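You operate a simulated robot arm through the tools that you are given. There is no shell and no other tool.

You are at the controls of a simulated robot arm. One attempt, no reset.

JOB
Pull out the press bed, rub the pencil marks off the book, and push the bed home.
Fine: lay the eraser back; leave the press bar alone. Set down upright: eraser. What is to be rubbed or washed off counts as gone when no trace of it is left.

Only the result counts: the job must be done as asked and must still hold three seconds after the hand-in. Knocking over, shifting, dropping, spilling or breaking anything else fails it.

ROBOT AND FRAMES
A 7-joint arm with a two-finger parallel gripper on a trunk, on a base that moves. Base frame: it is fixed to the floor where the robot stands at the start and does not move with it; the origin is under the middle of the robot, x ahead of it, y to its left, z up; the surface under the hand at the start is at about z = 80. Units: cm, rad, N and s.
With the tool pointing down near the work surface it reaches from about 22 to 70 cm from the robot's upright axis, wherever it stands. Its first joint turns from -2.897 to 2.897 rad. Places, roughly: book press [70, 0, 90]; on the press bed [70, 0, 80]; press bar [70, 0, 100]; press bed [70, 0, 80]. Payload 3.43 kg.
The tool frame sits at the grasp point between the pads (the TCP): z along the fingers, y along the line on which they close. The tips reach 3 cm beyond it. The gripper opens to 9.4 cm. The fingers are 2.8 cm wide and 1 cm thick; the gripper's body (5 by 9.6 cm) begins 5.5 cm behind the TCP.
Orientation is told as [roll, pitch, yaw] about the base's x, y, z axes, in that order, counted from this pose: with the fingers straight down and closing along the base's y, the tool's x points along the base's -x, its y along +y and its z along -z.

CONTROLS
- The arm moves only by the tool move_arm. Its argument "series" is a list of rows, each a list of 3 entries, a list of its own where there are three numbers: the shift along the base's x, y, z in units of 100 mm (1.0 is 100 mm), then the turn, a rotation vector about the base's x, y, z in units of 60 degrees (1.0 is 60 degrees), then the finger opening in cm, from 0 to 9.4. In form: [[[tx, ty, tz], [rx, ry, rz], gripper], ...]. A call has 1 to 20 rows; each row is the pose to reach, as a shift and turn from the pose commanded when the call began. A call with a number of a shift or a turn outside -1 to 1 is refused whole. Each row takes 0.2 s and may step no farther than 5 cm and 0.15 rad from the row before; otherwise, or with a gripper value out of range, the whole call is refused. Where a pose cannot be reached the arm comes as near as it can. A force on the tool above 40 N (or 10 N above the force at the start of the call, whichever is more), or a blocked arm, ends the call early, and 0.2 s more pass. The fingers move at their own pace (about 10.8 cm/s each) and stop on an object; they squeeze with about 30 N. The grip force told is the motor's: it shows also when the fingers shut on nothing. Time passes only in rows, and 0.2 s behind the last, so rows that repeat a pose let the fingers close. It gives the time, the measured TCP pose, the force on the tool (base axes), the opening and the grip force at its end, in the units of the frame above (readings bear some noise), with the torque about the TCP (base axes, N m) and any sound that the robot's microphone picked up, and new pictures: "views" is both (left out), scene, wrist or none.
- Cameras (640 x 400 px; columns grow to the right, rows downward): "scene" is now at [41.92, 2.68, 123.99]; the picture's right is [0.00, -0.17, 0.99], its down [-0.62, 0.77, 0.13] and it looks along [-0.78, -0.61, -0.11] (base axes); focal length 214 px, centre (320, 200). "wrist" rides on the gripper at [7.6, 1.4, -10.3] in the tool frame; the picture's right is [-0.18, 0.98, 0.00], its down [-0.75, -0.14, -0.64] and it looks along [-0.63, -0.12, 0.77] (tool axes); focal length 243 px, centre (320, 200). There is no depth. A picture from a camera that has moved, and an enlarged one, comes with that camera's place and axes in the base frame and with its lens. The place of the scene camera against the robot may be out by one fixed shift of up to 1.8 cm in any direction.
- move_column(by): moves the trunk up (or, below 0, down) by that many cm; the arm and the scene camera ride with it, the base frame stays. It gives what a move gives, with no picture.
- base_move(legs): drives the robot by 1 to 6 legs, each [ahead, left, turn to the left] in cm, cm and rad, along the robot's own axes; the way and the turn of a leg run together, so that a leg with both is an arc; at most 150 cm and 3.142 rad a leg. The arm and the cameras ride along, it lands a little off, and it stops where it bumps. It gives what a move gives, and a new picture of the scene camera.
- head_to(pan, tilt): turns the head with the scene camera to pan (to the left, within 1.396 rad either way) and tilt (down, from -0.506 to 1.204), counted from straight ahead of the robot. It gives what a move gives, and a new picture of the scene camera.
- enlarge(camera, box): a new picture of the part [left, top, right, bottom] of that camera's present view, enlarged. No time passes.
- hand_in(): hands the job in; it is judged then, once.

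Nothing tells you exact positions but the pictures and the camera data. Unless the task says otherwise, let go and move clear before handing in.

The tools are called after ">>>" as a command line: name --argument value ..., lists and objects as JSON in quotes. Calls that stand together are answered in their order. move_arm: Moves the arm, as the interface text tells. Its arguments: {"type":"object","properties":{"series":{"type":"array","items":{"type":"array"}},"views":{"type":"string","enum":["both","scene","wrist","none"]}},"required":["series"]} The other tools are called the same way: move_column (by) moves the trunk up or down; base_move (legs) drives the base; head_to (pan, tilt) turns the head that bears the scene camera; enlarge (camera, box) takes an enlarged picture of a part of a camera's view; hand_in () hands the job in.

At the start:

```text
time_s: 0.0
eef_pos: [37.83, 10.43, 112.31]
orientation: [0.001, 0.001, 0.0]
ft_force: [-0.3, 0.4, 0.2]
moment: [0.03, 0.01, -0.03]
finger_gap: 9.4
grip_force: 0.2
trunk travel left (down, up): [-27.5, 31.5]
robot x, y, heading: [0.14, -0.38, -0.004]
head pan, tilt (commanded): [-1.4, 0.901]
```

scene: 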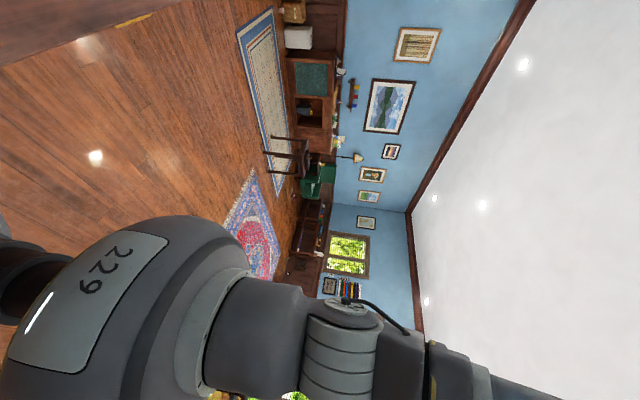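
wrist: 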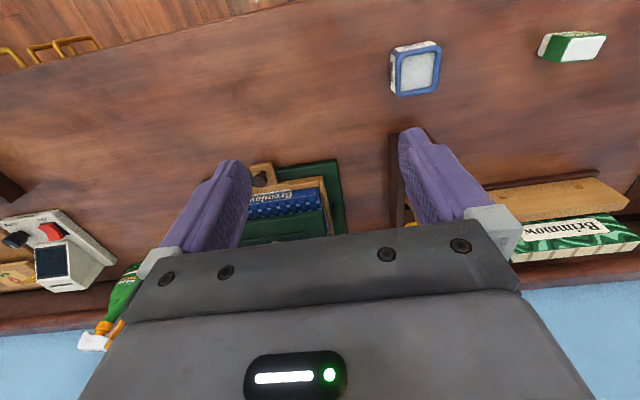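

The scene camera is turned away and shows only the room. The wrist view shows a tabletop with erasers or boxes and the press area, so I'll turn the head toward the work area first.

>>> head_to --pan 0.0 --tilt 0.7

```text
time_s: 1.5
eef_pos: [37.74, 10.44, 112.4]
orientation: [0.0, 0.0, -0.002]
ft_force: [-0.2, 0.5, 0.1]
moment: [-0.02, 0.01, -0.02]
finger_gap: 9.37
grip_force: 0.1
trunk travel left (down, up): [-27.5, 31.5]
robot x, y, heading: [0.35, -0.0, -0.005]
head pan, tilt (commanded): [0.0, 0.7]
camera scene: at [43.53, 10.1, 116.78], right [0.0, -1.0, 0.0], down [-0.76, 0.0, 0.64], along [-0.64, 0.0, -0.76], focal length 214 px, centre (320, 200)
```

scene: 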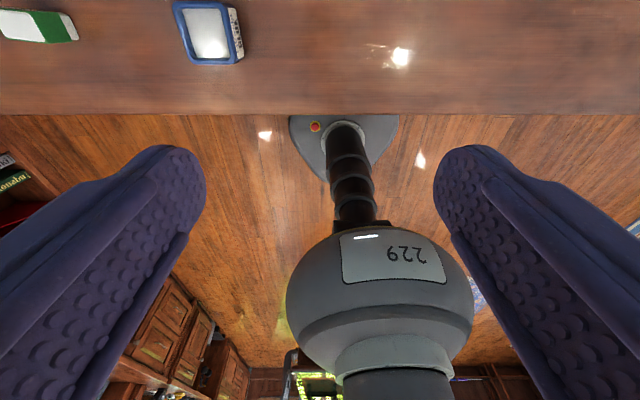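

The head seems to be mounted pitched forward, so "straight ahead" looks down. Tilting it all the way back should show the press ahead.

>>> head_to --pan 0.0 --tilt -0.5

>>> enlarge --camera "wrist" --box '[0, 0, 640, 400]'

```text
time_s: 2.9
eef_pos: [37.73, 10.37, 112.36]
orientation: [0.0, -0.001, 0.0]
ft_force: [0.5, -0.3, 0.6]
moment: [0.0, -0.01, 0.0]
finger_gap: 9.42
grip_force: 0.0
trunk travel left (down, up): [-27.5, 31.5]
robot x, y, heading: [0.12, -0.24, -0.0]
head pan, tilt (commanded): [0.0, -0.499]
camera scene: at [53.92, 10.11, 118.56], right [0.0, -1.0, 0.0], down [-0.88, 0.0, -0.48], along [0.48, 0.0, -0.88], focal length 214 px, centre (320, 200)
```

scene: 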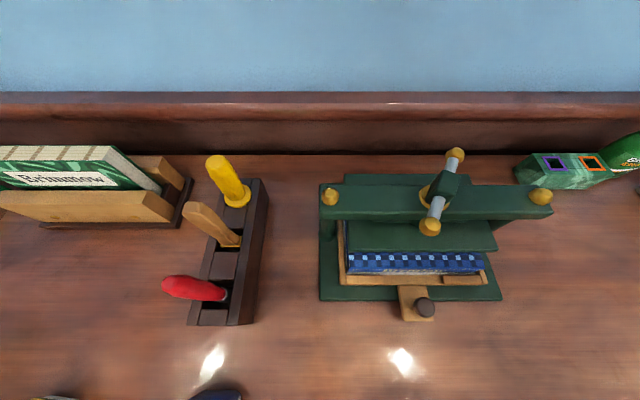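

```text
1.00 times, centred on (320, 200) of wrist (not enlarged: the box is as wide or as high as the picture)
camera zoom: at [30.18, 11.8, 122.58], right [0.18, 0.98, 0.0], down [0.75, -0.14, 0.64], along [0.63, -0.12, -0.77], focal length 243 px, centre (320, 200)
```

zoom: 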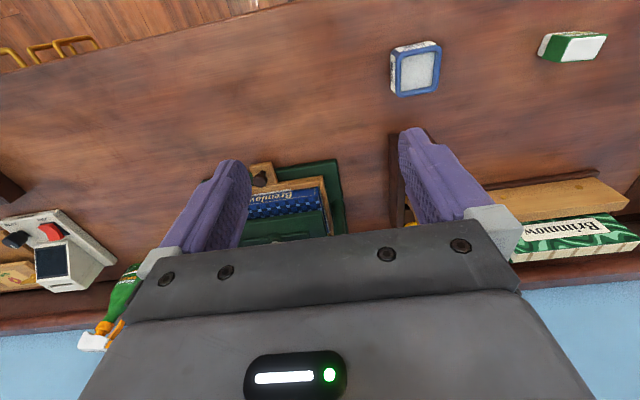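

The press shows its green frame, screw handle, wooden bed with a tab and dark knob at the front, and a blue book. Two block-like items lie near the front edge of the table, so I'll look straight down at those next.

>>> enlarge --camera "scene" --box '[300, 130, 580, 330]'

>>> enlarge --camera "wrist" --box '[370, 10, 640, 180]'

>>> head_to --pan 0.2 --tilt 0.0

```text
2.00 times, centred on (440, 230) of scene
camera zoom: at [53.92, 10.11, 118.56], right [0.0, -1.0, 0.0], down [-0.88, 0.0, -0.48], along [0.48, 0.0, -0.88], focal length 429 px, centre (80, 140)
```

zoom: 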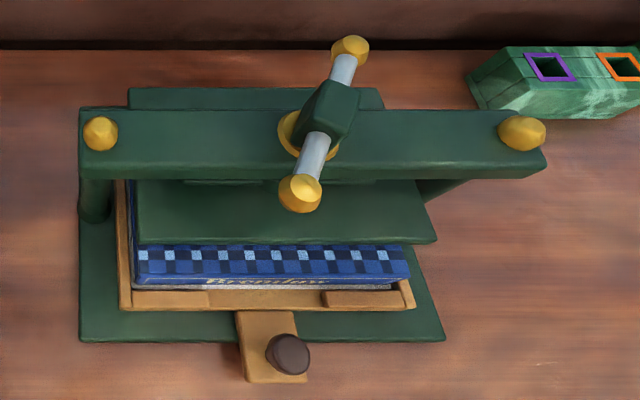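

```text
2.35 times, centred on (505, 95) of wrist
camera zoom: at [30.18, 11.8, 122.58], right [0.18, 0.98, 0.0], down [0.75, -0.14, 0.64], along [0.63, -0.12, -0.77], focal length 571 px, centre (-115, 447)
```

zoom: 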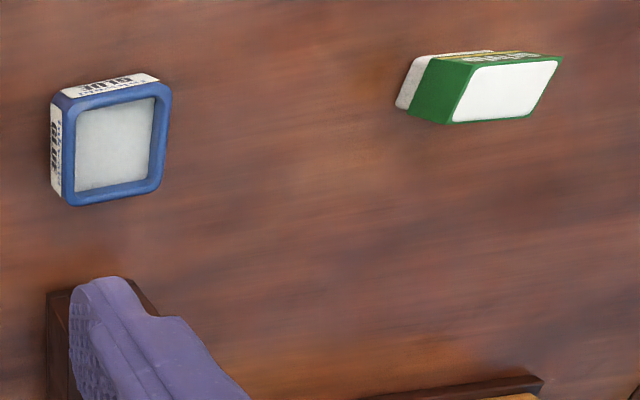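

```text
time_s: 3.9
eef_pos: [37.74, 10.36, 112.35]
orientation: [0.0, 0.0, 0.0]
ft_force: [0.7, 0.0, 0.0]
moment: [-0.01, -0.02, 0.01]
finger_gap: 9.39
grip_force: 0.1
trunk travel left (down, up): [-27.5, 31.5]
robot x, y, heading: [0.01, 0.04, 0.004]
head pan, tilt (commanded): [0.201, 0.0]
camera scene: at [49.93, 11.9, 116.45], right [0.0, -0.98, -0.2], down [-1.0, 0.0, 0.0], along [0.0, 0.2, -0.98], focal length 214 px, centre (320, 200)
```

scene: 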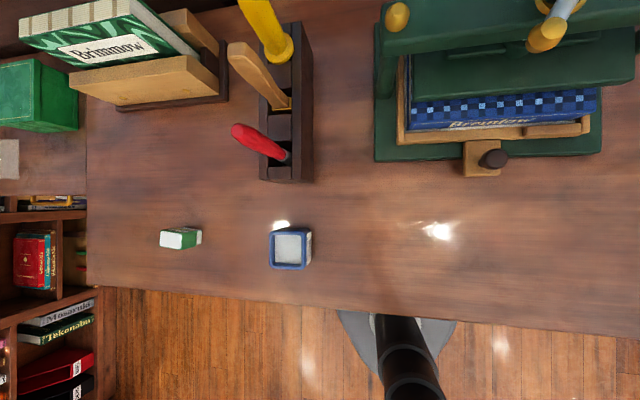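

The blue block seems to carry a label, possibly "GLUE", and the green and white block may be the eraser. I'll zoom in to read both.

>>> enlarge --camera "scene" --box '[250, 215, 330, 275]'

>>> enlarge --camera "scene" --box '[150, 215, 214, 260]'

>>> enlarge --camera "wrist" --box '[380, 30, 450, 104]'

>>> enlarge --camera "wrist" --box '[530, 20, 615, 74]'

```text
6.67 times, centred on (290, 245) of scene
camera zoom: at [49.93, 11.9, 116.45], right [0.0, -0.98, -0.2], down [-1.0, 0.0, 0.0], along [0.0, 0.2, -0.98], focal length 1430 px, centre (520, -100)
```

zoom: 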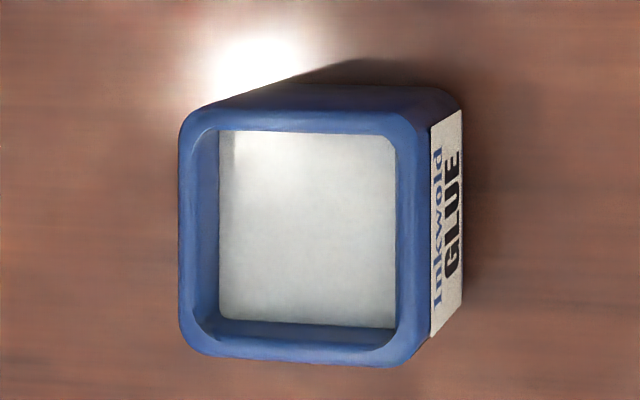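

```text
8.89 times, centred on (182, 238) of scene
camera zoom: at [49.93, 11.9, 116.45], right [0.0, -0.98, -0.2], down [-1.0, 0.0, 0.0], along [0.0, 0.2, -0.98], focal length 1906 px, centre (1547, -133)
```

zoom: 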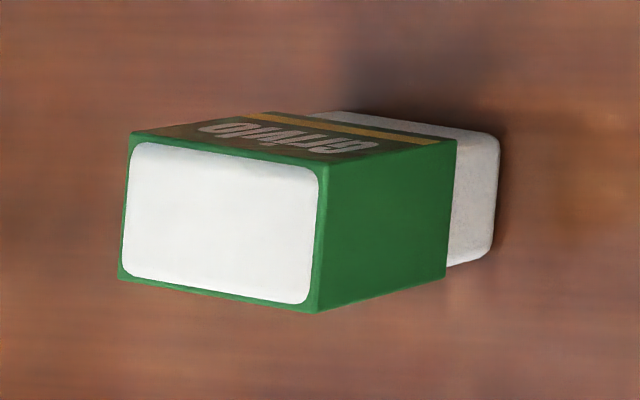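

```text
5.41 times, centred on (415, 67) of wrist
camera zoom: at [30.18, 11.8, 122.58], right [0.18, 0.98, 0.0], down [0.75, -0.14, 0.64], along [0.63, -0.12, -0.77], focal length 1312 px, centre (-194, 919)
```

zoom: 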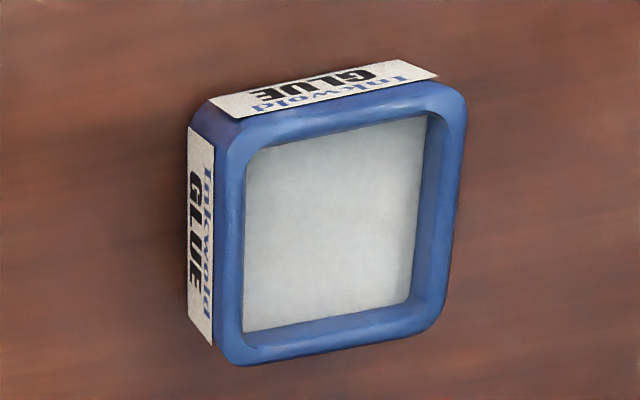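

```text
7.41 times, centred on (572, 47) of wrist
camera zoom: at [30.18, 11.8, 122.58], right [0.18, 0.98, 0.0], down [0.75, -0.14, 0.64], along [0.63, -0.12, -0.77], focal length 1797 px, centre (-1550, 1333)
```

zoom: 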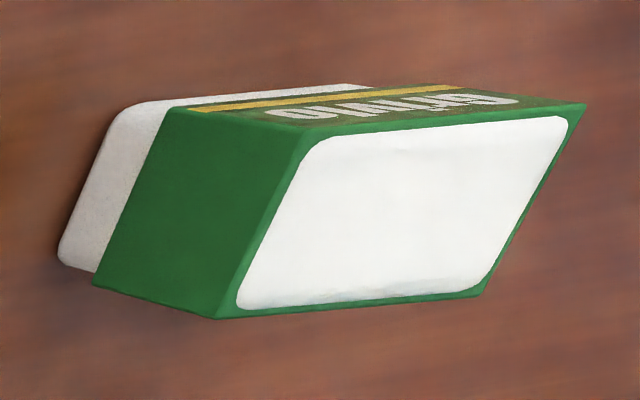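

The blue block is glue, so the decoy is clear. The green-sleeved block standing upright near [42.5, 44.8] is the eraser. Next I'll study the press from several angles.

>>> enlarge --camera "wrist" --box '[220, 140, 400, 250]'

>>> head_to --pan -0.4 --tilt -0.2

>>> enlarge --camera "scene" --box '[160, 0, 480, 200]'

```text
3.56 times, centred on (310, 195) of wrist
camera zoom: at [30.18, 11.8, 122.58], right [0.18, 0.98, 0.0], down [0.75, -0.14, 0.64], along [0.63, -0.12, -0.77], focal length 863 px, centre (356, 218)
```

zoom: 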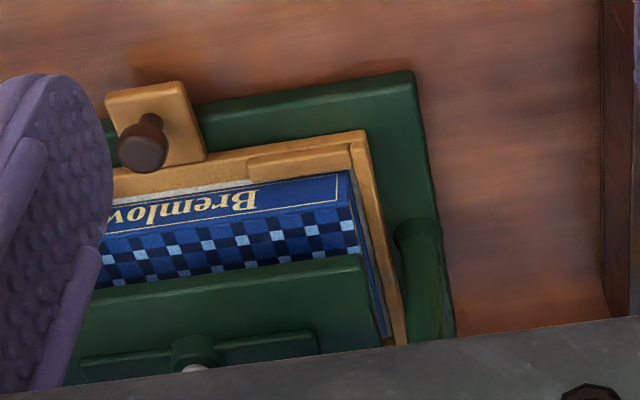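

```text
time_s: 4.9
eef_pos: [37.84, 10.32, 112.28]
orientation: [0.0, 0.001, 0.0]
ft_force: [-0.3, -0.3, 0.7]
moment: [-0.01, 0.03, -0.03]
finger_gap: 9.39
grip_force: 0.0
trunk travel left (down, up): [-27.5, 31.5]
robot x, y, heading: [-0.1, 0.17, -0.003]
head pan, tilt (commanded): [-0.4, -0.201]
camera scene: at [51.66, 6.88, 117.6], right [0.0, -0.92, 0.39], down [-0.98, -0.08, -0.18], along [0.2, -0.38, -0.9], focal length 214 px, centre (320, 200)
```

scene: 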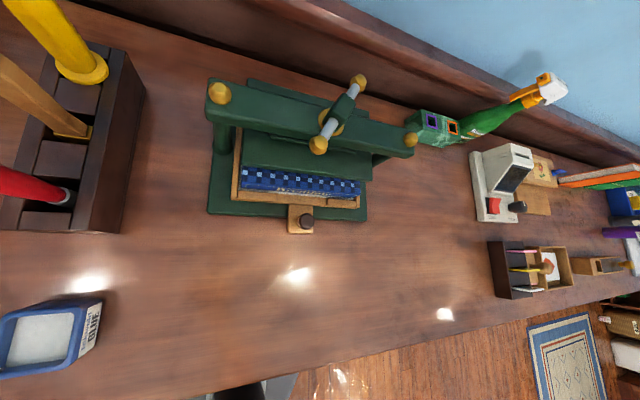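

```text
2.00 times, centred on (320, 100) of scene
camera zoom: at [51.66, 6.88, 117.6], right [0.0, -0.92, 0.39], down [-0.98, -0.08, -0.18], along [0.2, -0.38, -0.9], focal length 429 px, centre (320, 400)
```

zoom: 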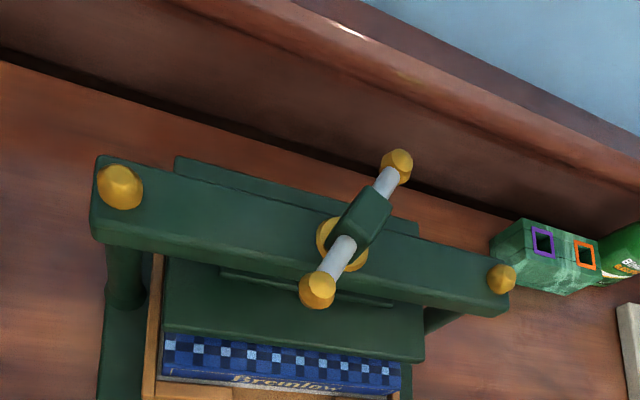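

The knob on the bed's tab is at about [55.3, -5.1, 83.5], by both cameras. I'll make a small test move toward it, staying high, to see whether the scene camera rides with the arm.

>>> move_arm --series '[[[0.0, -0.3, 0.0], [0, 0, 0], 9.4], [[0.0, -0.6, 0.0], [0, 0, 0], 9.4], [[0.0, -1.0, 0.0], [0, 0, 0], 9.4], [[0.0, -1.0, 0.0], [0, 0, 0], 9.4]]'

```text
time_s: 5.9
eef_pos: [37.64, 0.35, 112.24]
orientation: [0.001, 0.001, -0.001]
ft_force: [0.6, 0.1, 0.0]
moment: [0.04, 0.02, 0.02]
finger_gap: 9.4
grip_force: 0.0
trunk travel left (down, up): [-27.5, 31.5]
robot x, y, heading: [-0.45, 0.03, -0.003]
head pan, tilt (commanded): [-0.4, -0.201]
camera scene: at [51.59, -3.27, 117.54], right [0.0, -0.92, 0.39], down [-0.98, -0.08, -0.18], along [0.2, -0.38, -0.9], focal length 214 px, centre (320, 200)
camera wrist: at [30.1, 1.64, 122.52], right [0.18, 0.98, 0.0], down [0.75, -0.14, 0.64], along [0.63, -0.12, -0.77], focal length 243 px, centre (320, 200)
```

scene: 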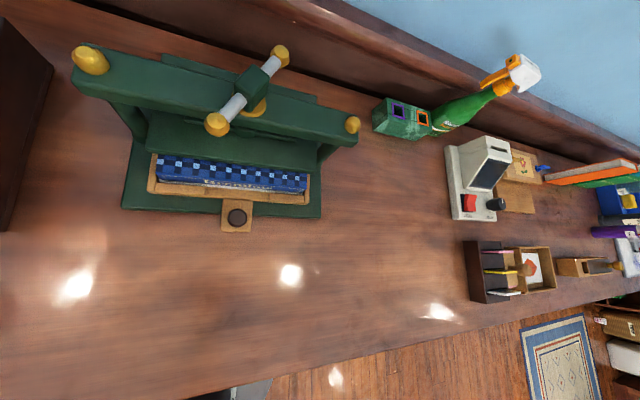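
wrist: 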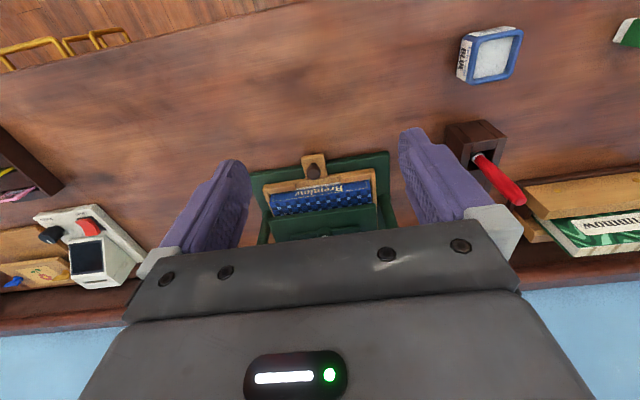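

The scene camera rides on the hand, so there's a head about 10 cm in front of it. I'll keep that clear of the press by tilting the hand back when I grip the knob. First, a closer look at the press from here.

>>> enlarge --camera "wrist" --box '[240, 140, 400, 240]'

>>> enlarge --camera "scene" --box '[100, 120, 340, 270]'

```text
4.00 times, centred on (320, 190) of wrist
camera zoom: at [30.1, 1.64, 122.52], right [0.18, 0.98, 0.0], down [0.75, -0.14, 0.64], along [0.63, -0.12, -0.77], focal length 970 px, centre (320, 240)
```

zoom: 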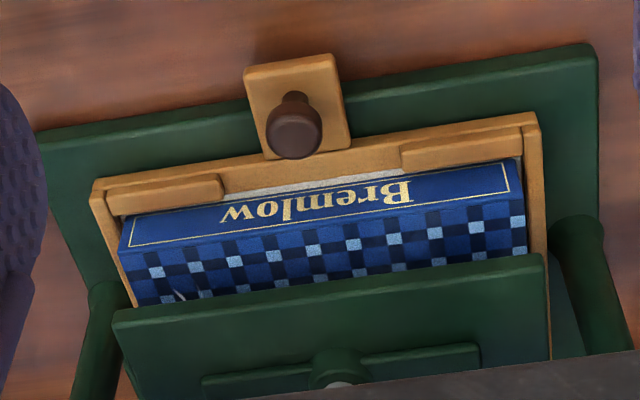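

```text
2.67 times, centred on (220, 195) of scene
camera zoom: at [51.59, -3.27, 117.54], right [0.0, -0.92, 0.39], down [-0.98, -0.08, -0.18], along [0.2, -0.38, -0.9], focal length 572 px, centre (587, 213)
```

zoom: 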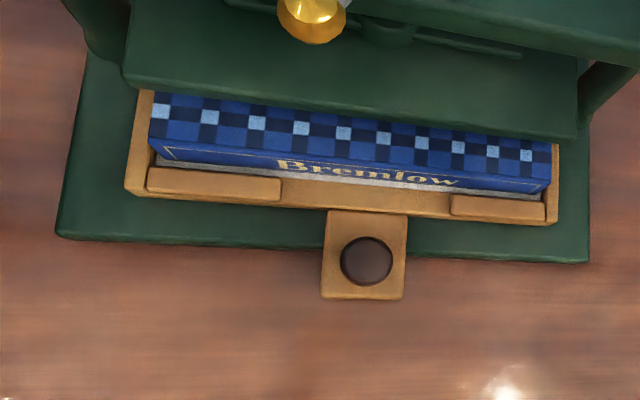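

Now I know the knob sits at about [55.2, -4.35, 83.7], and a gray pencil line shows at the edge of the cover. I'll tilt the hand 45° with the fingers pointing forward and down and approach to a pre-grasp position.

>>> move_arm --series '[[[0.1, -0.07, -0.1], [0, -0.11, 0], 6], [[0.2, -0.14, -0.2], [0, -0.22, 0], 6], [[0.35, -0.21, -0.35], [0, -0.33, 0], 6], [[0.5, -0.3, -0.5], [0, -0.44, 0], 6], [[0.65, -0.38, -0.65], [0, -0.55, 0], 6], [[0.8, -0.43, -0.8], [0, -0.66, 0], 6], [[0.9, -0.47, -1.0], [0, -0.75, 0], 6], [[0.9, -0.47, -1.0], [0, -0.75, 0], 6]]'

```text
time_s: 7.7
eef_pos: [46.7, -4.33, 102.42]
orientation: [0.0, -0.788, 0.0]
ft_force: [0.4, 0.0, -0.2]
moment: [-0.02, -0.04, -0.01]
finger_gap: 6.0
grip_force: 0.0
trunk travel left (down, up): [-27.5, 31.5]
robot x, y, heading: [-0.09, -0.09, 0.002]
head pan, tilt (commanded): [-0.4, -0.201]
camera scene: at [53.12, -7.85, 114.96], right [-0.28, -0.92, 0.27], down [-0.56, -0.08, -0.82], along [0.78, -0.38, -0.5], focal length 214 px, centre (320, 200)
camera wrist: at [34.13, -2.93, 104.08], right [0.13, 0.98, 0.13], down [0.08, -0.14, 0.99], along [0.99, -0.12, -0.1], focal length 243 px, centre (320, 200)
```

scene: 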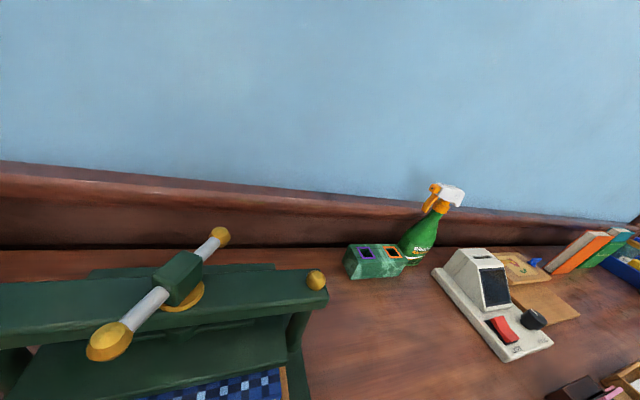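
wrist: 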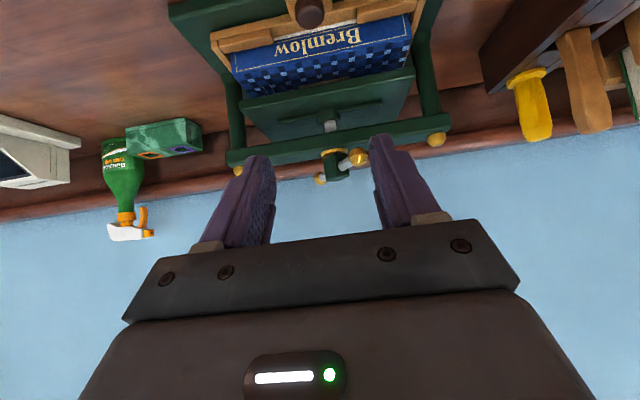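

The hand is tilted 45° above and in front of the press. I'll aim the head along the fingers to see the knob, and take a wrist zoom as well.

>>> head_to --pan 0.0 --tilt 0.45

>>> enlarge --camera "wrist" --box '[160, 0, 480, 200]'

```text
time_s: 8.7
eef_pos: [46.83, -4.38, 102.26]
orientation: [0.001, -0.785, 0.001]
ft_force: [-0.7, -0.2, 0.0]
moment: [-0.01, -0.02, 0.0]
finger_gap: 5.98
grip_force: 0.0
trunk travel left (down, up): [-27.5, 31.5]
robot x, y, heading: [0.08, -0.39, -0.003]
head pan, tilt (commanded): [0.0, 0.45]
camera scene: at [50.05, -4.62, 109.71], right [0.0, -1.0, 0.0], down [-0.94, 0.0, -0.33], along [0.33, 0.0, -0.94], focal length 214 px, centre (320, 200)
```

scene: 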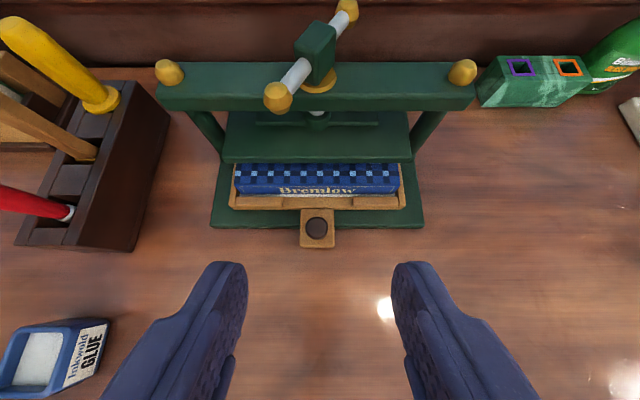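

```text
2.00 times, centred on (320, 100) of wrist
camera zoom: at [34.14, -2.93, 104.1], right [0.13, 0.98, 0.13], down [0.08, -0.14, 0.99], along [0.99, -0.12, -0.1], focal length 485 px, centre (320, 400)
```

zoom: 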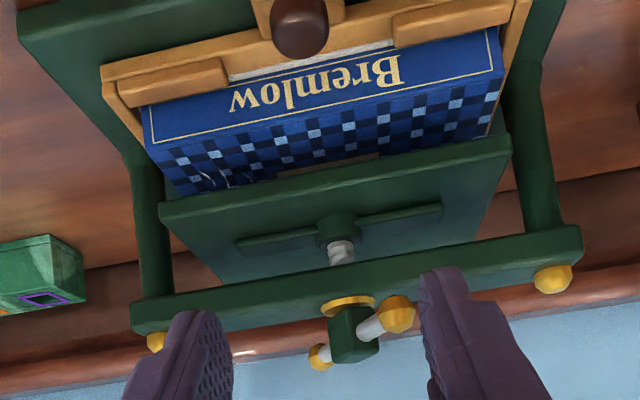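

The view now shows the knob centred between the open fingers at about y = -4.25. I'll descend in two steps to just short of the knob and check the heights.

>>> move_arm --series '[[[0.1, 0.01, -0.3], [0, 0, 0], 6], [[0.2, 0.01, -0.6], [0, 0, 0], 6], [[0.27, 0.01, -0.9], [0, 0, 0], 6], [[0.27, 0.01, -1.0], [0, 0, 0], 6], [[0.27, 0.01, -1.0], [0, 0, 0], 6]]'

```text
time_s: 9.9
eef_pos: [49.6, -4.23, 92.4]
orientation: [-0.001, -0.785, 0.0]
ft_force: [0.4, -0.1, -0.7]
moment: [0.04, 0.01, -0.01]
finger_gap: 5.98
grip_force: 0.0
trunk travel left (down, up): [-27.5, 31.5]
robot x, y, heading: [0.21, -0.18, -0.0]
head pan, tilt (commanded): [0.0, 0.45]
camera scene: at [52.89, -4.5, 99.78], right [0.0, -1.0, 0.0], down [-0.94, 0.0, -0.33], along [0.33, 0.0, -0.94], focal length 214 px, centre (320, 200)
camera wrist: at [36.99, -2.81, 94.18], right [0.13, 0.98, 0.13], down [0.08, -0.14, 0.99], along [0.99, -0.12, -0.1], focal length 243 px, centre (320, 200)
```

scene: 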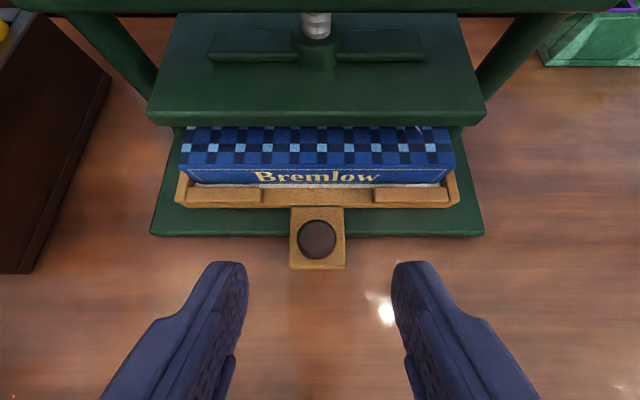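
wrist: 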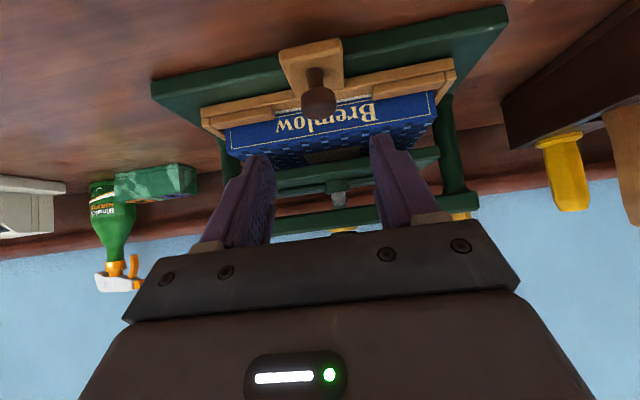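

The knob and stem show clearly now. I'll zoom in with the wrist camera to fix its height.

>>> enlarge --camera "wrist" --box '[220, 20, 460, 170]'

>>> enlarge --camera "scene" --box '[140, 110, 500, 290]'

```text
2.67 times, centred on (340, 95) of wrist
camera zoom: at [36.99, -2.81, 94.18], right [0.13, 0.98, 0.13], down [0.08, -0.14, 0.99], along [0.99, -0.12, -0.1], focal length 647 px, centre (267, 480)
```

zoom: 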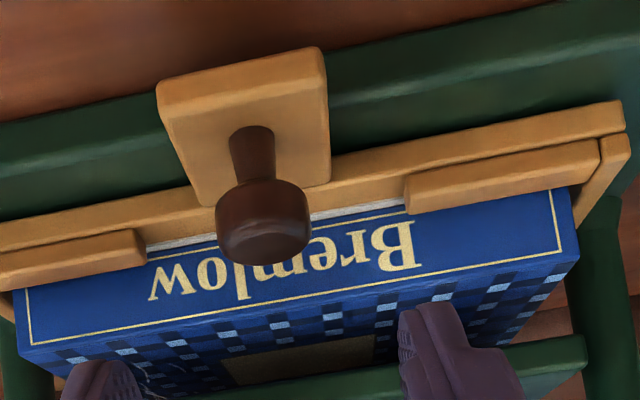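

```text
1.78 times, centred on (320, 200) of scene
camera zoom: at [52.89, -4.5, 99.78], right [0.0, -1.0, 0.0], down [-0.94, 0.0, -0.33], along [0.33, 0.0, -0.94], focal length 381 px, centre (320, 200)
```

zoom: 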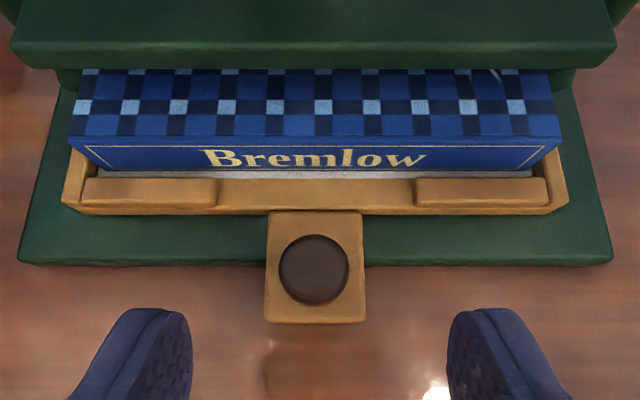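

I put the knob head at about [54.5, -4.15, 85.0], around 2.7 cm wide. I'll bring the open fingers around it along the finger direction, with the tips kept above the tab.

>>> move_arm --series '[[[0.05, 0.01, -0.18], [0, 0, 0], 5.5], [[0.1, 0.01, -0.35], [0, 0, 0], 5.5], [[0.2, 0.01, -0.45], [0, 0, 0], 5.5], [[0.3, 0.01, -0.55], [0, 0, 0], 5.5], [[0.38, 0.01, -0.63], [0, 0, 0], 5.5], [[0.38, 0.01, -0.63], [0, 0, 0], 5.5]]'

```text
time_s: 11.3
eef_pos: [53.46, -4.17, 85.9]
orientation: [0.0, -0.787, -0.001]
ft_force: [-0.5, -0.8, -0.7]
moment: [-0.02, 0.02, 0.01]
finger_gap: 5.5
grip_force: 0.1
trunk travel left (down, up): [-27.5, 31.5]
robot x, y, heading: [0.06, 0.23, -0.001]
head pan, tilt (commanded): [0.0, 0.45]
camera scene: at [56.66, -4.37, 93.45], right [0.0, -1.0, 0.0], down [-0.94, 0.0, -0.33], along [0.33, 0.0, -0.94], focal length 214 px, centre (320, 200)
camera wrist: at [40.76, -2.68, 87.86], right [0.13, 0.98, 0.13], down [0.08, -0.14, 0.99], along [0.99, -0.12, -0.1], focal length 243 px, centre (320, 200)
```

scene: 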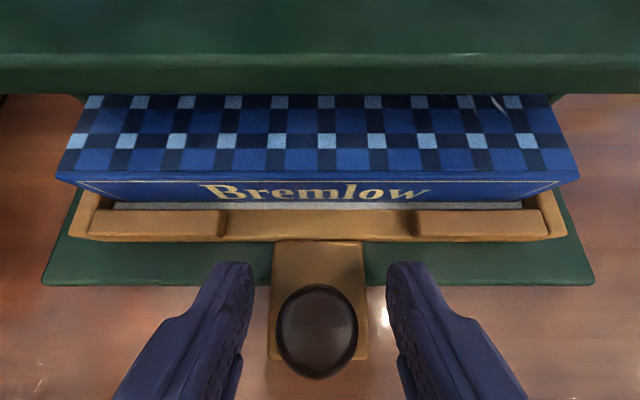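
wrist: 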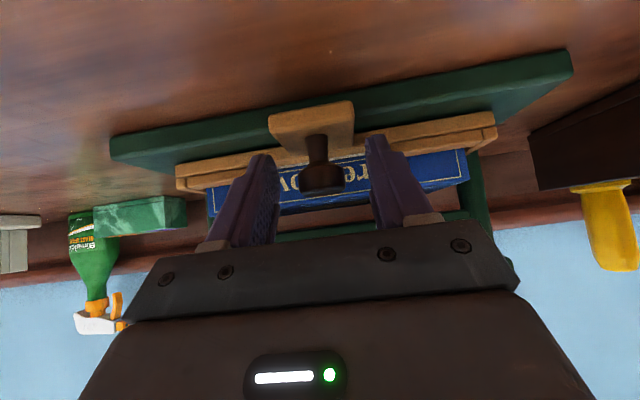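

The knob head sits centred between the fingers. I'll close on it.

>>> move_arm --series '[[[0, 0, 0], [0, 0, 0], 3.0], [[0, 0, 0], [0, 0, 0], 1.5], [[0, 0, 0], [0, 0, 0], 1.0], [[0, 0, 0], [0, 0, 0], 1.0]]'

```text
time_s: 12.3
eef_pos: [53.28, -4.02, 86.02]
orientation: [0.001, -0.786, 0.0]
ft_force: [0.4, 5.2, -3.7]
moment: [0.58, -0.24, 0.19]
finger_gap: 4.34
grip_force: 44.8
trunk travel left (down, up): [-27.5, 31.5]
robot x, y, heading: [-0.2, 0.17, 0.003]
head pan, tilt (commanded): [0.0, 0.45]
camera scene: at [56.67, -4.28, 93.45], right [0.0, -1.0, 0.0], down [-0.94, 0.0, -0.33], along [0.33, 0.0, -0.94], focal length 214 px, centre (320, 200)
camera wrist: at [40.76, -2.6, 87.86], right [0.13, 0.98, 0.13], down [0.08, -0.14, 0.99], along [0.99, -0.12, -0.1], focal length 243 px, centre (320, 200)
```

scene: 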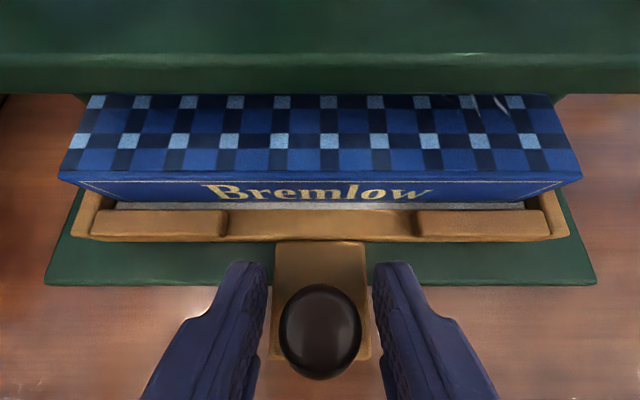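
wrist: 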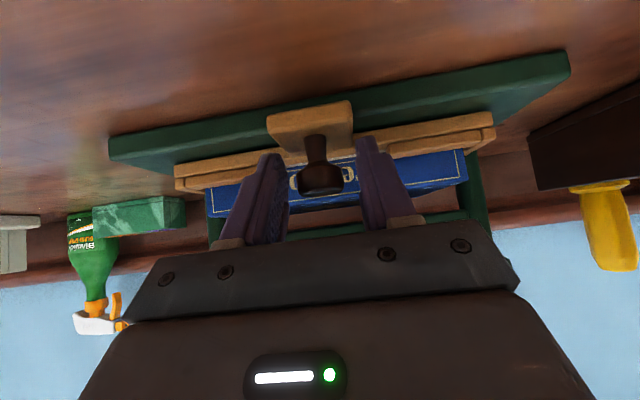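

The fingers stopped at 4.34 cm, so they closed on the sides of the tab and not on the knob. I'll open, rise 1 cm and close again on the knob head.

>>> move_arm --series '[[[0, 0, 0], [0, 0, 0], 5.5], [[0, 0, 0], [0, 0, 0], 5.5], [[0.0, 0.01, 0.06], [0, 0, 0], 5.5], [[0.0, 0.01, 0.12], [0, 0, 0], 5.5], [[0.0, 0.01, 0.12], [0, 0, 0], 3.5], [[0.0, 0.01, 0.12], [0, 0, 0], 2.0], [[0.0, 0.01, 0.12], [0, 0, 0], 1.0], [[0.0, 0.01, 0.12], [0, 0, 0], 1.0]]'

```text
time_s: 14.1
eef_pos: [53.37, -3.97, 87.34]
orientation: [0.0, -0.786, 0.0]
ft_force: [-0.2, 0.9, 1.2]
moment: [0.02, 0.1, -0.03]
finger_gap: 2.55
grip_force: 45.2
trunk travel left (down, up): [-27.5, 31.5]
robot x, y, heading: [-0.17, 0.07, -0.004]
head pan, tilt (commanded): [0.0, 0.45]
camera scene: at [56.64, -4.28, 94.73], right [0.0, -1.0, 0.0], down [-0.94, 0.0, -0.33], along [0.33, 0.0, -0.94], focal length 214 px, centre (320, 200)
camera wrist: at [40.74, -2.59, 89.13], right [0.13, 0.98, 0.13], down [0.08, -0.14, 0.99], along [0.99, -0.12, -0.1], focal length 243 px, centre (320, 200)
```

scene: 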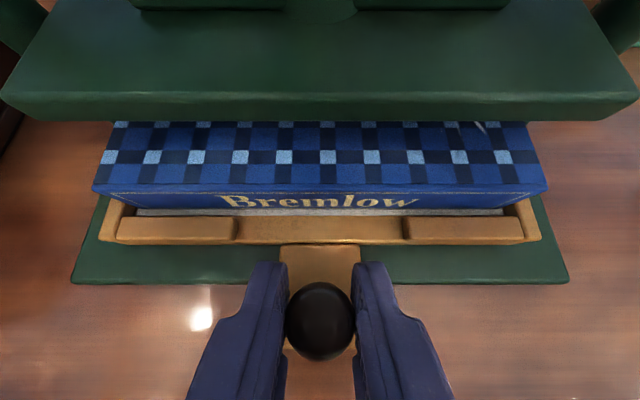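
wrist: 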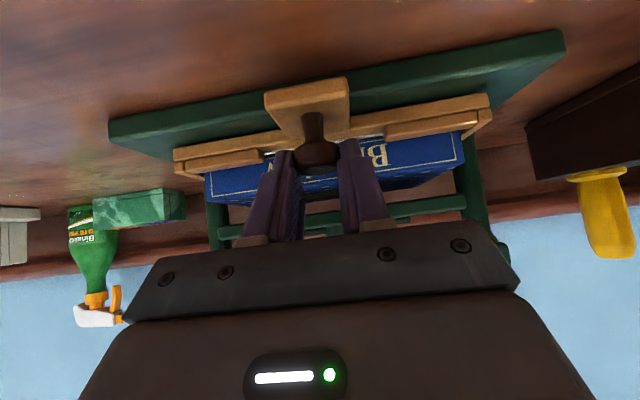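

The gripper holds the knob at 2.55 cm. I'll pull the bed straight toward the robot, slowly, and watch the force.

>>> move_arm --series '[[[-0.1, 0, 0], [0, 0, 0], 1.0], [[-0.2, 0, 0], [0, 0, 0], 1.0], [[-0.3, 0, 0], [0, 0, 0], 1.0], [[-0.4, 0, 0], [0, 0, 0], 1.0], [[-0.5, 0, 0], [0, 0, 0], 1.0], [[-0.6, 0, 0], [0, 0, 0], 1.0], [[-0.7, 0, 0], [0, 0, 0], 1.0], [[-0.8, 0, 0], [0, 0, 0], 1.0]]'

```text
time_s: 15.9
eef_pos: [45.0, -4.09, 87.28]
orientation: [0.0, -0.787, -0.002]
ft_force: [2.1, -0.4, 22.1]
moment: [-0.01, -0.98, -0.05]
finger_gap: 2.54
grip_force: 45.0
trunk travel left (down, up): [-27.5, 31.5]
robot x, y, heading: [0.21, 0.15, -0.003]
head pan, tilt (commanded): [0.0, 0.45]
camera scene: at [48.29, -4.28, 94.73], right [0.0, -1.0, 0.0], down [-0.94, 0.0, -0.33], along [0.33, 0.0, -0.94], focal length 214 px, centre (320, 200)
camera wrist: at [32.41, -2.59, 89.1], right [0.13, 0.98, 0.13], down [0.08, -0.14, 0.99], along [0.99, -0.12, -0.09], focal length 243 px, centre (320, 200)
```

scene: 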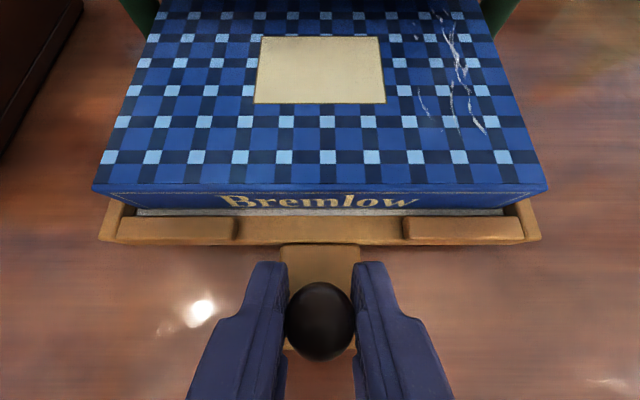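
wrist: 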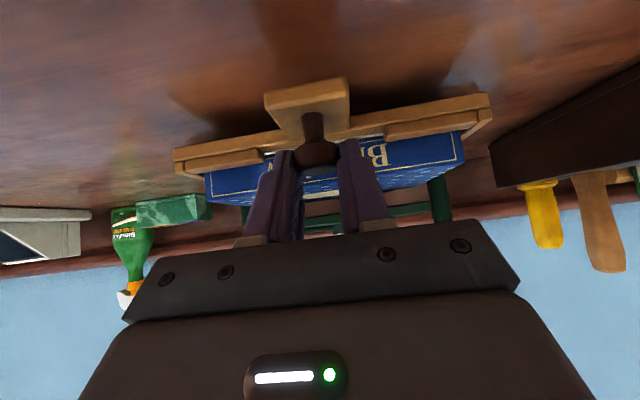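

The bed slid out about 8 cm and the book cover with its pale pencil marks is coming into view. There's an upward load of 22 N on the tool, so I'll pull a little further with a tiny lift and see how it changes.

>>> move_arm --series '[[[0, 0, 0.01], [0, 0, 0], 1.0], [[0, 0, 0.02], [0, 0, 0], 1.0], [[0, 0, 0.02], [0, 0, 0], 1.0]]' --views "none"

```text
time_s: 16.7
eef_pos: [45.09, -3.97, 87.25]
orientation: [-0.001, -0.781, 0.001]
ft_force: [-2.7, -1.2, -7.5]
moment: [0.0, -0.04, 0.01]
finger_gap: 2.55
grip_force: 45.1
trunk travel left (down, up): [-27.5, 31.5]
robot x, y, heading: [-0.03, 0.43, -0.001]
head pan, tilt (commanded): [0.0, 0.45]
```

The lift removed the load, so the bed is simply held stiffly by its rails. I'll keep pulling.

>>> move_arm --series '[[[-0.1, 0, -0.003], [0, 0, 0], 1.0], [[-0.2, 0, -0.003], [0, 0, 0], 1.0], [[-0.3, 0, -0.003], [0, 0, 0], 1.0], [[-0.4, 0, -0.003], [0, 0, 0], 1.0], [[-0.4, 0, -0.003], [0, 0, 0], 1.0]]'

```text
time_s: 17.9
eef_pos: [41.38, -3.96, 87.32]
orientation: [0.001, -0.782, 0.002]
ft_force: [2.7, 0.9, -24.7]
moment: [0.03, -0.36, 0.08]
finger_gap: 2.54
grip_force: 44.9
trunk travel left (down, up): [-27.5, 31.5]
robot x, y, heading: [-0.03, 0.01, -0.004]
head pan, tilt (commanded): [0.0, 0.45]
camera scene: at [44.84, -4.28, 94.72], right [0.0, -1.0, 0.0], down [-0.95, 0.0, -0.33], along [0.33, 0.0, -0.95], focal length 214 px, centre (320, 200)
camera wrist: at [28.92, -2.6, 89.17], right [0.13, 0.98, 0.13], down [0.08, -0.14, 0.99], along [0.99, -0.12, -0.1], focal length 243 px, centre (320, 200)
```

scene: 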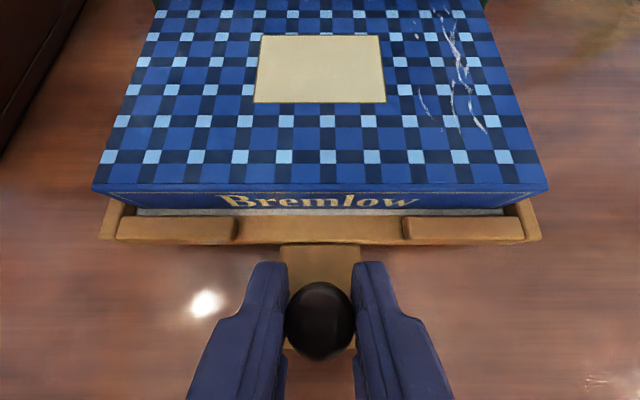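
wrist: 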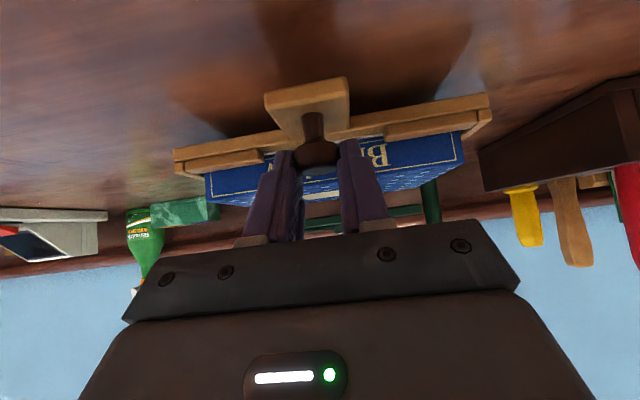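

The bed is out about 12 cm. The load has now flipped to -25 N, so I'll lower the hand about 1.5 mm to see whether the bed is carried by rails or is hanging from the hand.

>>> move_arm --series '[[[0, 0, -0.008], [0, 0, 0], 1.0], [[0, 0, -0.016], [0, 0, 0], 1.0], [[0, 0, -0.016], [0, 0, 0], 1.0]]' --views "none"

>>> enlarge --camera "scene" --box '[380, 0, 560, 150]'

```text
time_s: 18.7
eef_pos: [41.38, -3.99, 87.33]
orientation: [0.002, -0.789, 0.001]
ft_force: [2.5, 2.8, 9.9]
moment: [0.12, 0.52, 0.03]
finger_gap: 2.54
grip_force: 45.0
trunk travel left (down, up): [-27.5, 31.5]
robot x, y, heading: [-0.16, -0.2, -0.0]
head pan, tilt (commanded): [0.0, 0.45]
```

```text
2.67 times, centred on (470, 75) of scene
camera zoom: at [44.69, -4.28, 94.73], right [0.0, -1.0, 0.0], down [-0.94, 0.0, -0.33], along [0.33, 0.0, -0.94], focal length 572 px, centre (-80, 533)
```

zoom: 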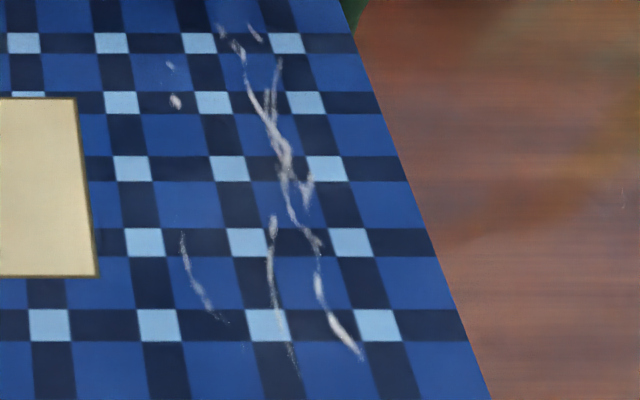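

The bed is stiffly carried by rails, so it's safe. The marks run toward the far side of the cover on the robot's right, so I'll pull further until it stops.

>>> move_arm --series '[[[-0.1, 0, 0.005], [0, 0, 0], 1.0], [[-0.2, 0, 0.005], [0, 0, 0], 1.0], [[-0.3, 0, 0.005], [0, 0, 0], 1.0], [[-0.4, 0, 0.005], [0, 0, 0], 1.0], [[-0.5, 0, 0.005], [0, 0, 0], 1.0], [[-0.6, 0, 0.005], [0, 0, 0], 1.0]]'

```text
time_s: 20.1
eef_pos: [35.09, -3.95, 87.35]
orientation: [0.001, -0.788, 0.0]
ft_force: [1.4, -0.5, 28.5]
moment: [0.0, -0.9, 0.06]
finger_gap: 2.53
grip_force: 44.8
trunk travel left (down, up): [-27.5, 31.5]
robot x, y, heading: [0.32, -0.21, 0.002]
head pan, tilt (commanded): [0.0, 0.45]
camera scene: at [38.42, -4.28, 94.72], right [0.0, -1.0, 0.0], down [-0.94, 0.0, -0.33], along [0.33, 0.0, -0.94], focal length 214 px, centre (320, 200)
camera wrist: at [22.53, -2.58, 89.09], right [0.13, 0.98, 0.13], down [0.08, -0.14, 0.99], along [0.99, -0.12, -0.09], focal length 243 px, centre (320, 200)
```

scene: 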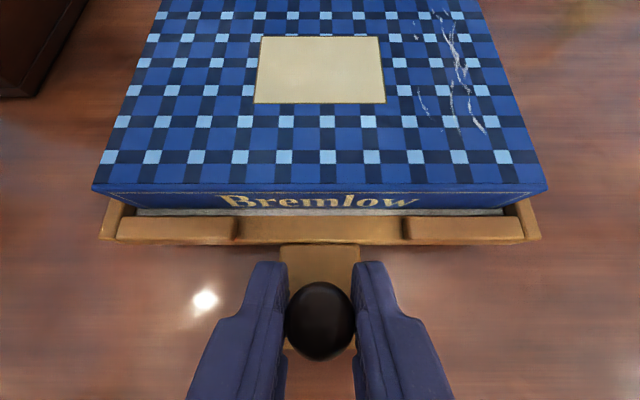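
wrist: 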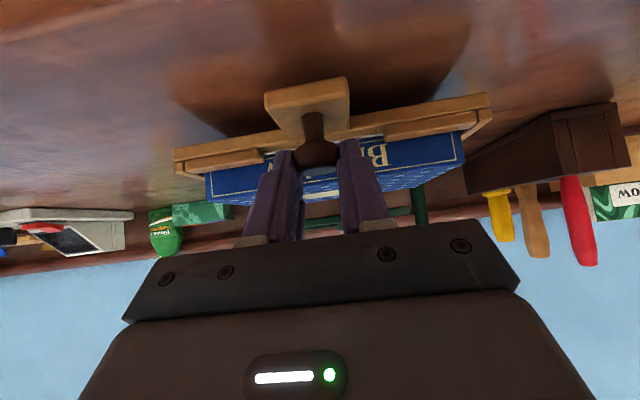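

The bed is now out about 18 cm and still moving freely. I'll tilt the head up to see how much of the book is exposed.

>>> head_to --pan 0.0 --tilt 0.1

```text
time_s: 20.9
eef_pos: [35.12, -4.12, 87.27]
orientation: [0.001, -0.788, 0.001]
ft_force: [1.2, -2.5, 29.0]
moment: [-0.07, -0.29, -0.01]
finger_gap: 2.53
grip_force: 45.0
trunk travel left (down, up): [-27.5, 31.5]
robot x, y, heading: [0.5, 0.27, -0.003]
head pan, tilt (commanded): [0.0, 0.099]
camera scene: at [40.72, -4.28, 97.01], right [0.0, -1.0, 0.0], down [-0.77, 0.0, -0.63], along [0.63, 0.0, -0.77], focal length 214 px, centre (320, 200)
```

scene: 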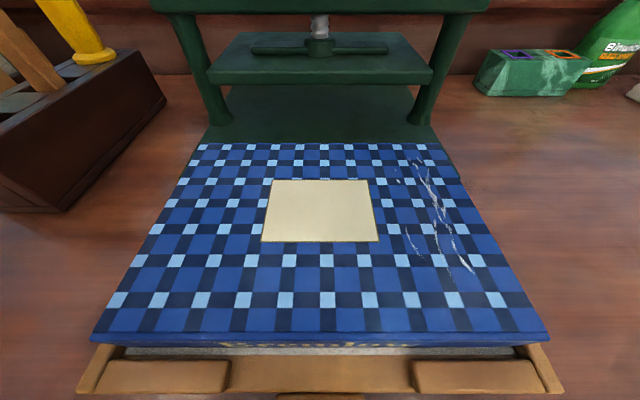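

The whole book cover is now exposed, and the marks are on its right-hand strip. I'll take the load off, release the knob and rise clear.

>>> move_arm --series '[[[0, 0, 0.008], [0, 0, 0], 1.0], [[0, 0, 0.014], [0, 0, 0], 1.0], [[0, 0, 0.014], [0, 0, 0], 2.6], [[0, 0, 0.014], [0, 0, 0], 4.5], [[0, 0, 0.014], [0, 0, 0], 5.5], [[0, 0, 0.014], [0, 0, 0], 5.5], [[0, 0, 0.1], [0, 0, 0], 5.5], [[0, 0, 0.25], [0, 0, 0], 5.5], [[0, 0, 0.5], [0, 0, 0], 5.5], [[0, 0, 0.75], [0, 0, 0], 5.5], [[0, 0, 1.0], [0, 0, 0], 5.5], [[0, 0, 1.0], [0, 0, 0], 5.5]]'

```text
time_s: 23.5
eef_pos: [38.13, -4.54, 94.47]
orientation: [-0.001, -0.785, -0.001]
ft_force: [1.3, 0.5, 0.6]
moment: [-0.01, -0.01, 0.03]
finger_gap: 5.5
grip_force: 0.0
out of reach, approached as far as the arm can: row 9, 10, 11, 12
trunk travel left (down, up): [-27.5, 31.5]
robot x, y, heading: [0.16, -0.23, 0.006]
head pan, tilt (commanded): [0.0, 0.099]
camera scene: at [43.64, -4.87, 104.25], right [0.0, -1.0, 0.0], down [-0.77, 0.0, -0.63], along [0.63, 0.0, -0.77], focal length 214 px, centre (320, 200)
camera wrist: at [25.43, -3.17, 96.36], right [0.13, 0.98, 0.13], down [0.08, -0.14, 0.99], along [0.99, -0.12, -0.1], focal length 243 px, centre (320, 200)
```

scene: 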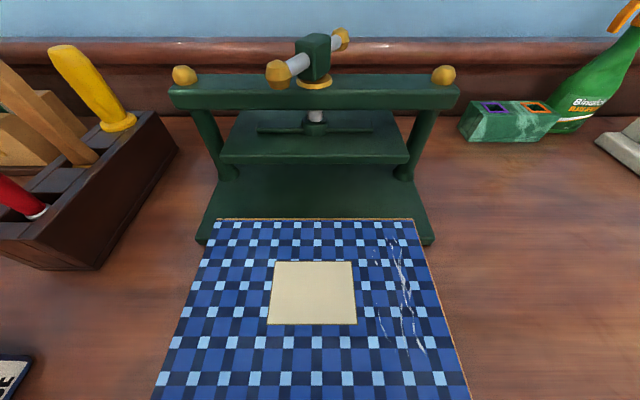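
wrist: 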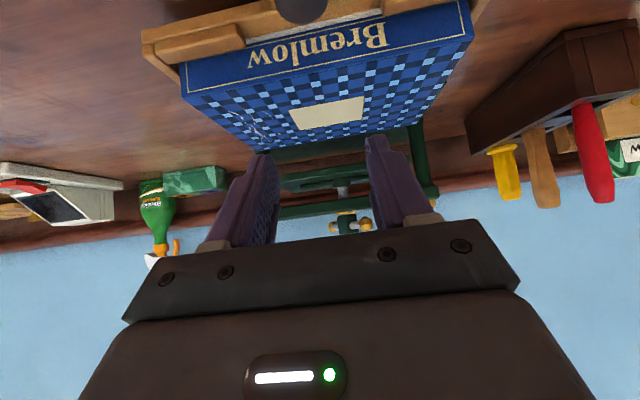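

The knob is released. The arm hit an inner reach limit while tilted 45°, so I'll go to a 30° tilt and start traversing toward the eraser.

>>> move_arm --series '[[[0.1, 0.1, 0.05], [0, 0.06, 0], 8], [[0.2, 0.25, 0.1], [0, 0.13, 0], 8], [[0.3, 0.5, 0.2], [0, 0.2, 0], 8], [[0.4, 0.75, 0.3], [0, 0.25, 0], 8], [[0.4, 1.0, 0.4], [0, 0.25, 0], 8], [[0.4, 1.0, 0.4], [0, 0.25, 0], 8]]' --views "none"

```text
time_s: 24.9
eef_pos: [42.26, 5.44, 98.31]
orientation: [0.0, -0.526, 0.0]
ft_force: [0.2, 0.0, 0.3]
moment: [0.04, 0.01, -0.01]
finger_gap: 7.98
grip_force: 0.0
trunk travel left (down, up): [-27.5, 31.5]
robot x, y, heading: [-0.04, 0.15, 0.001]
head pan, tilt (commanded): [0.0, 0.099]
```

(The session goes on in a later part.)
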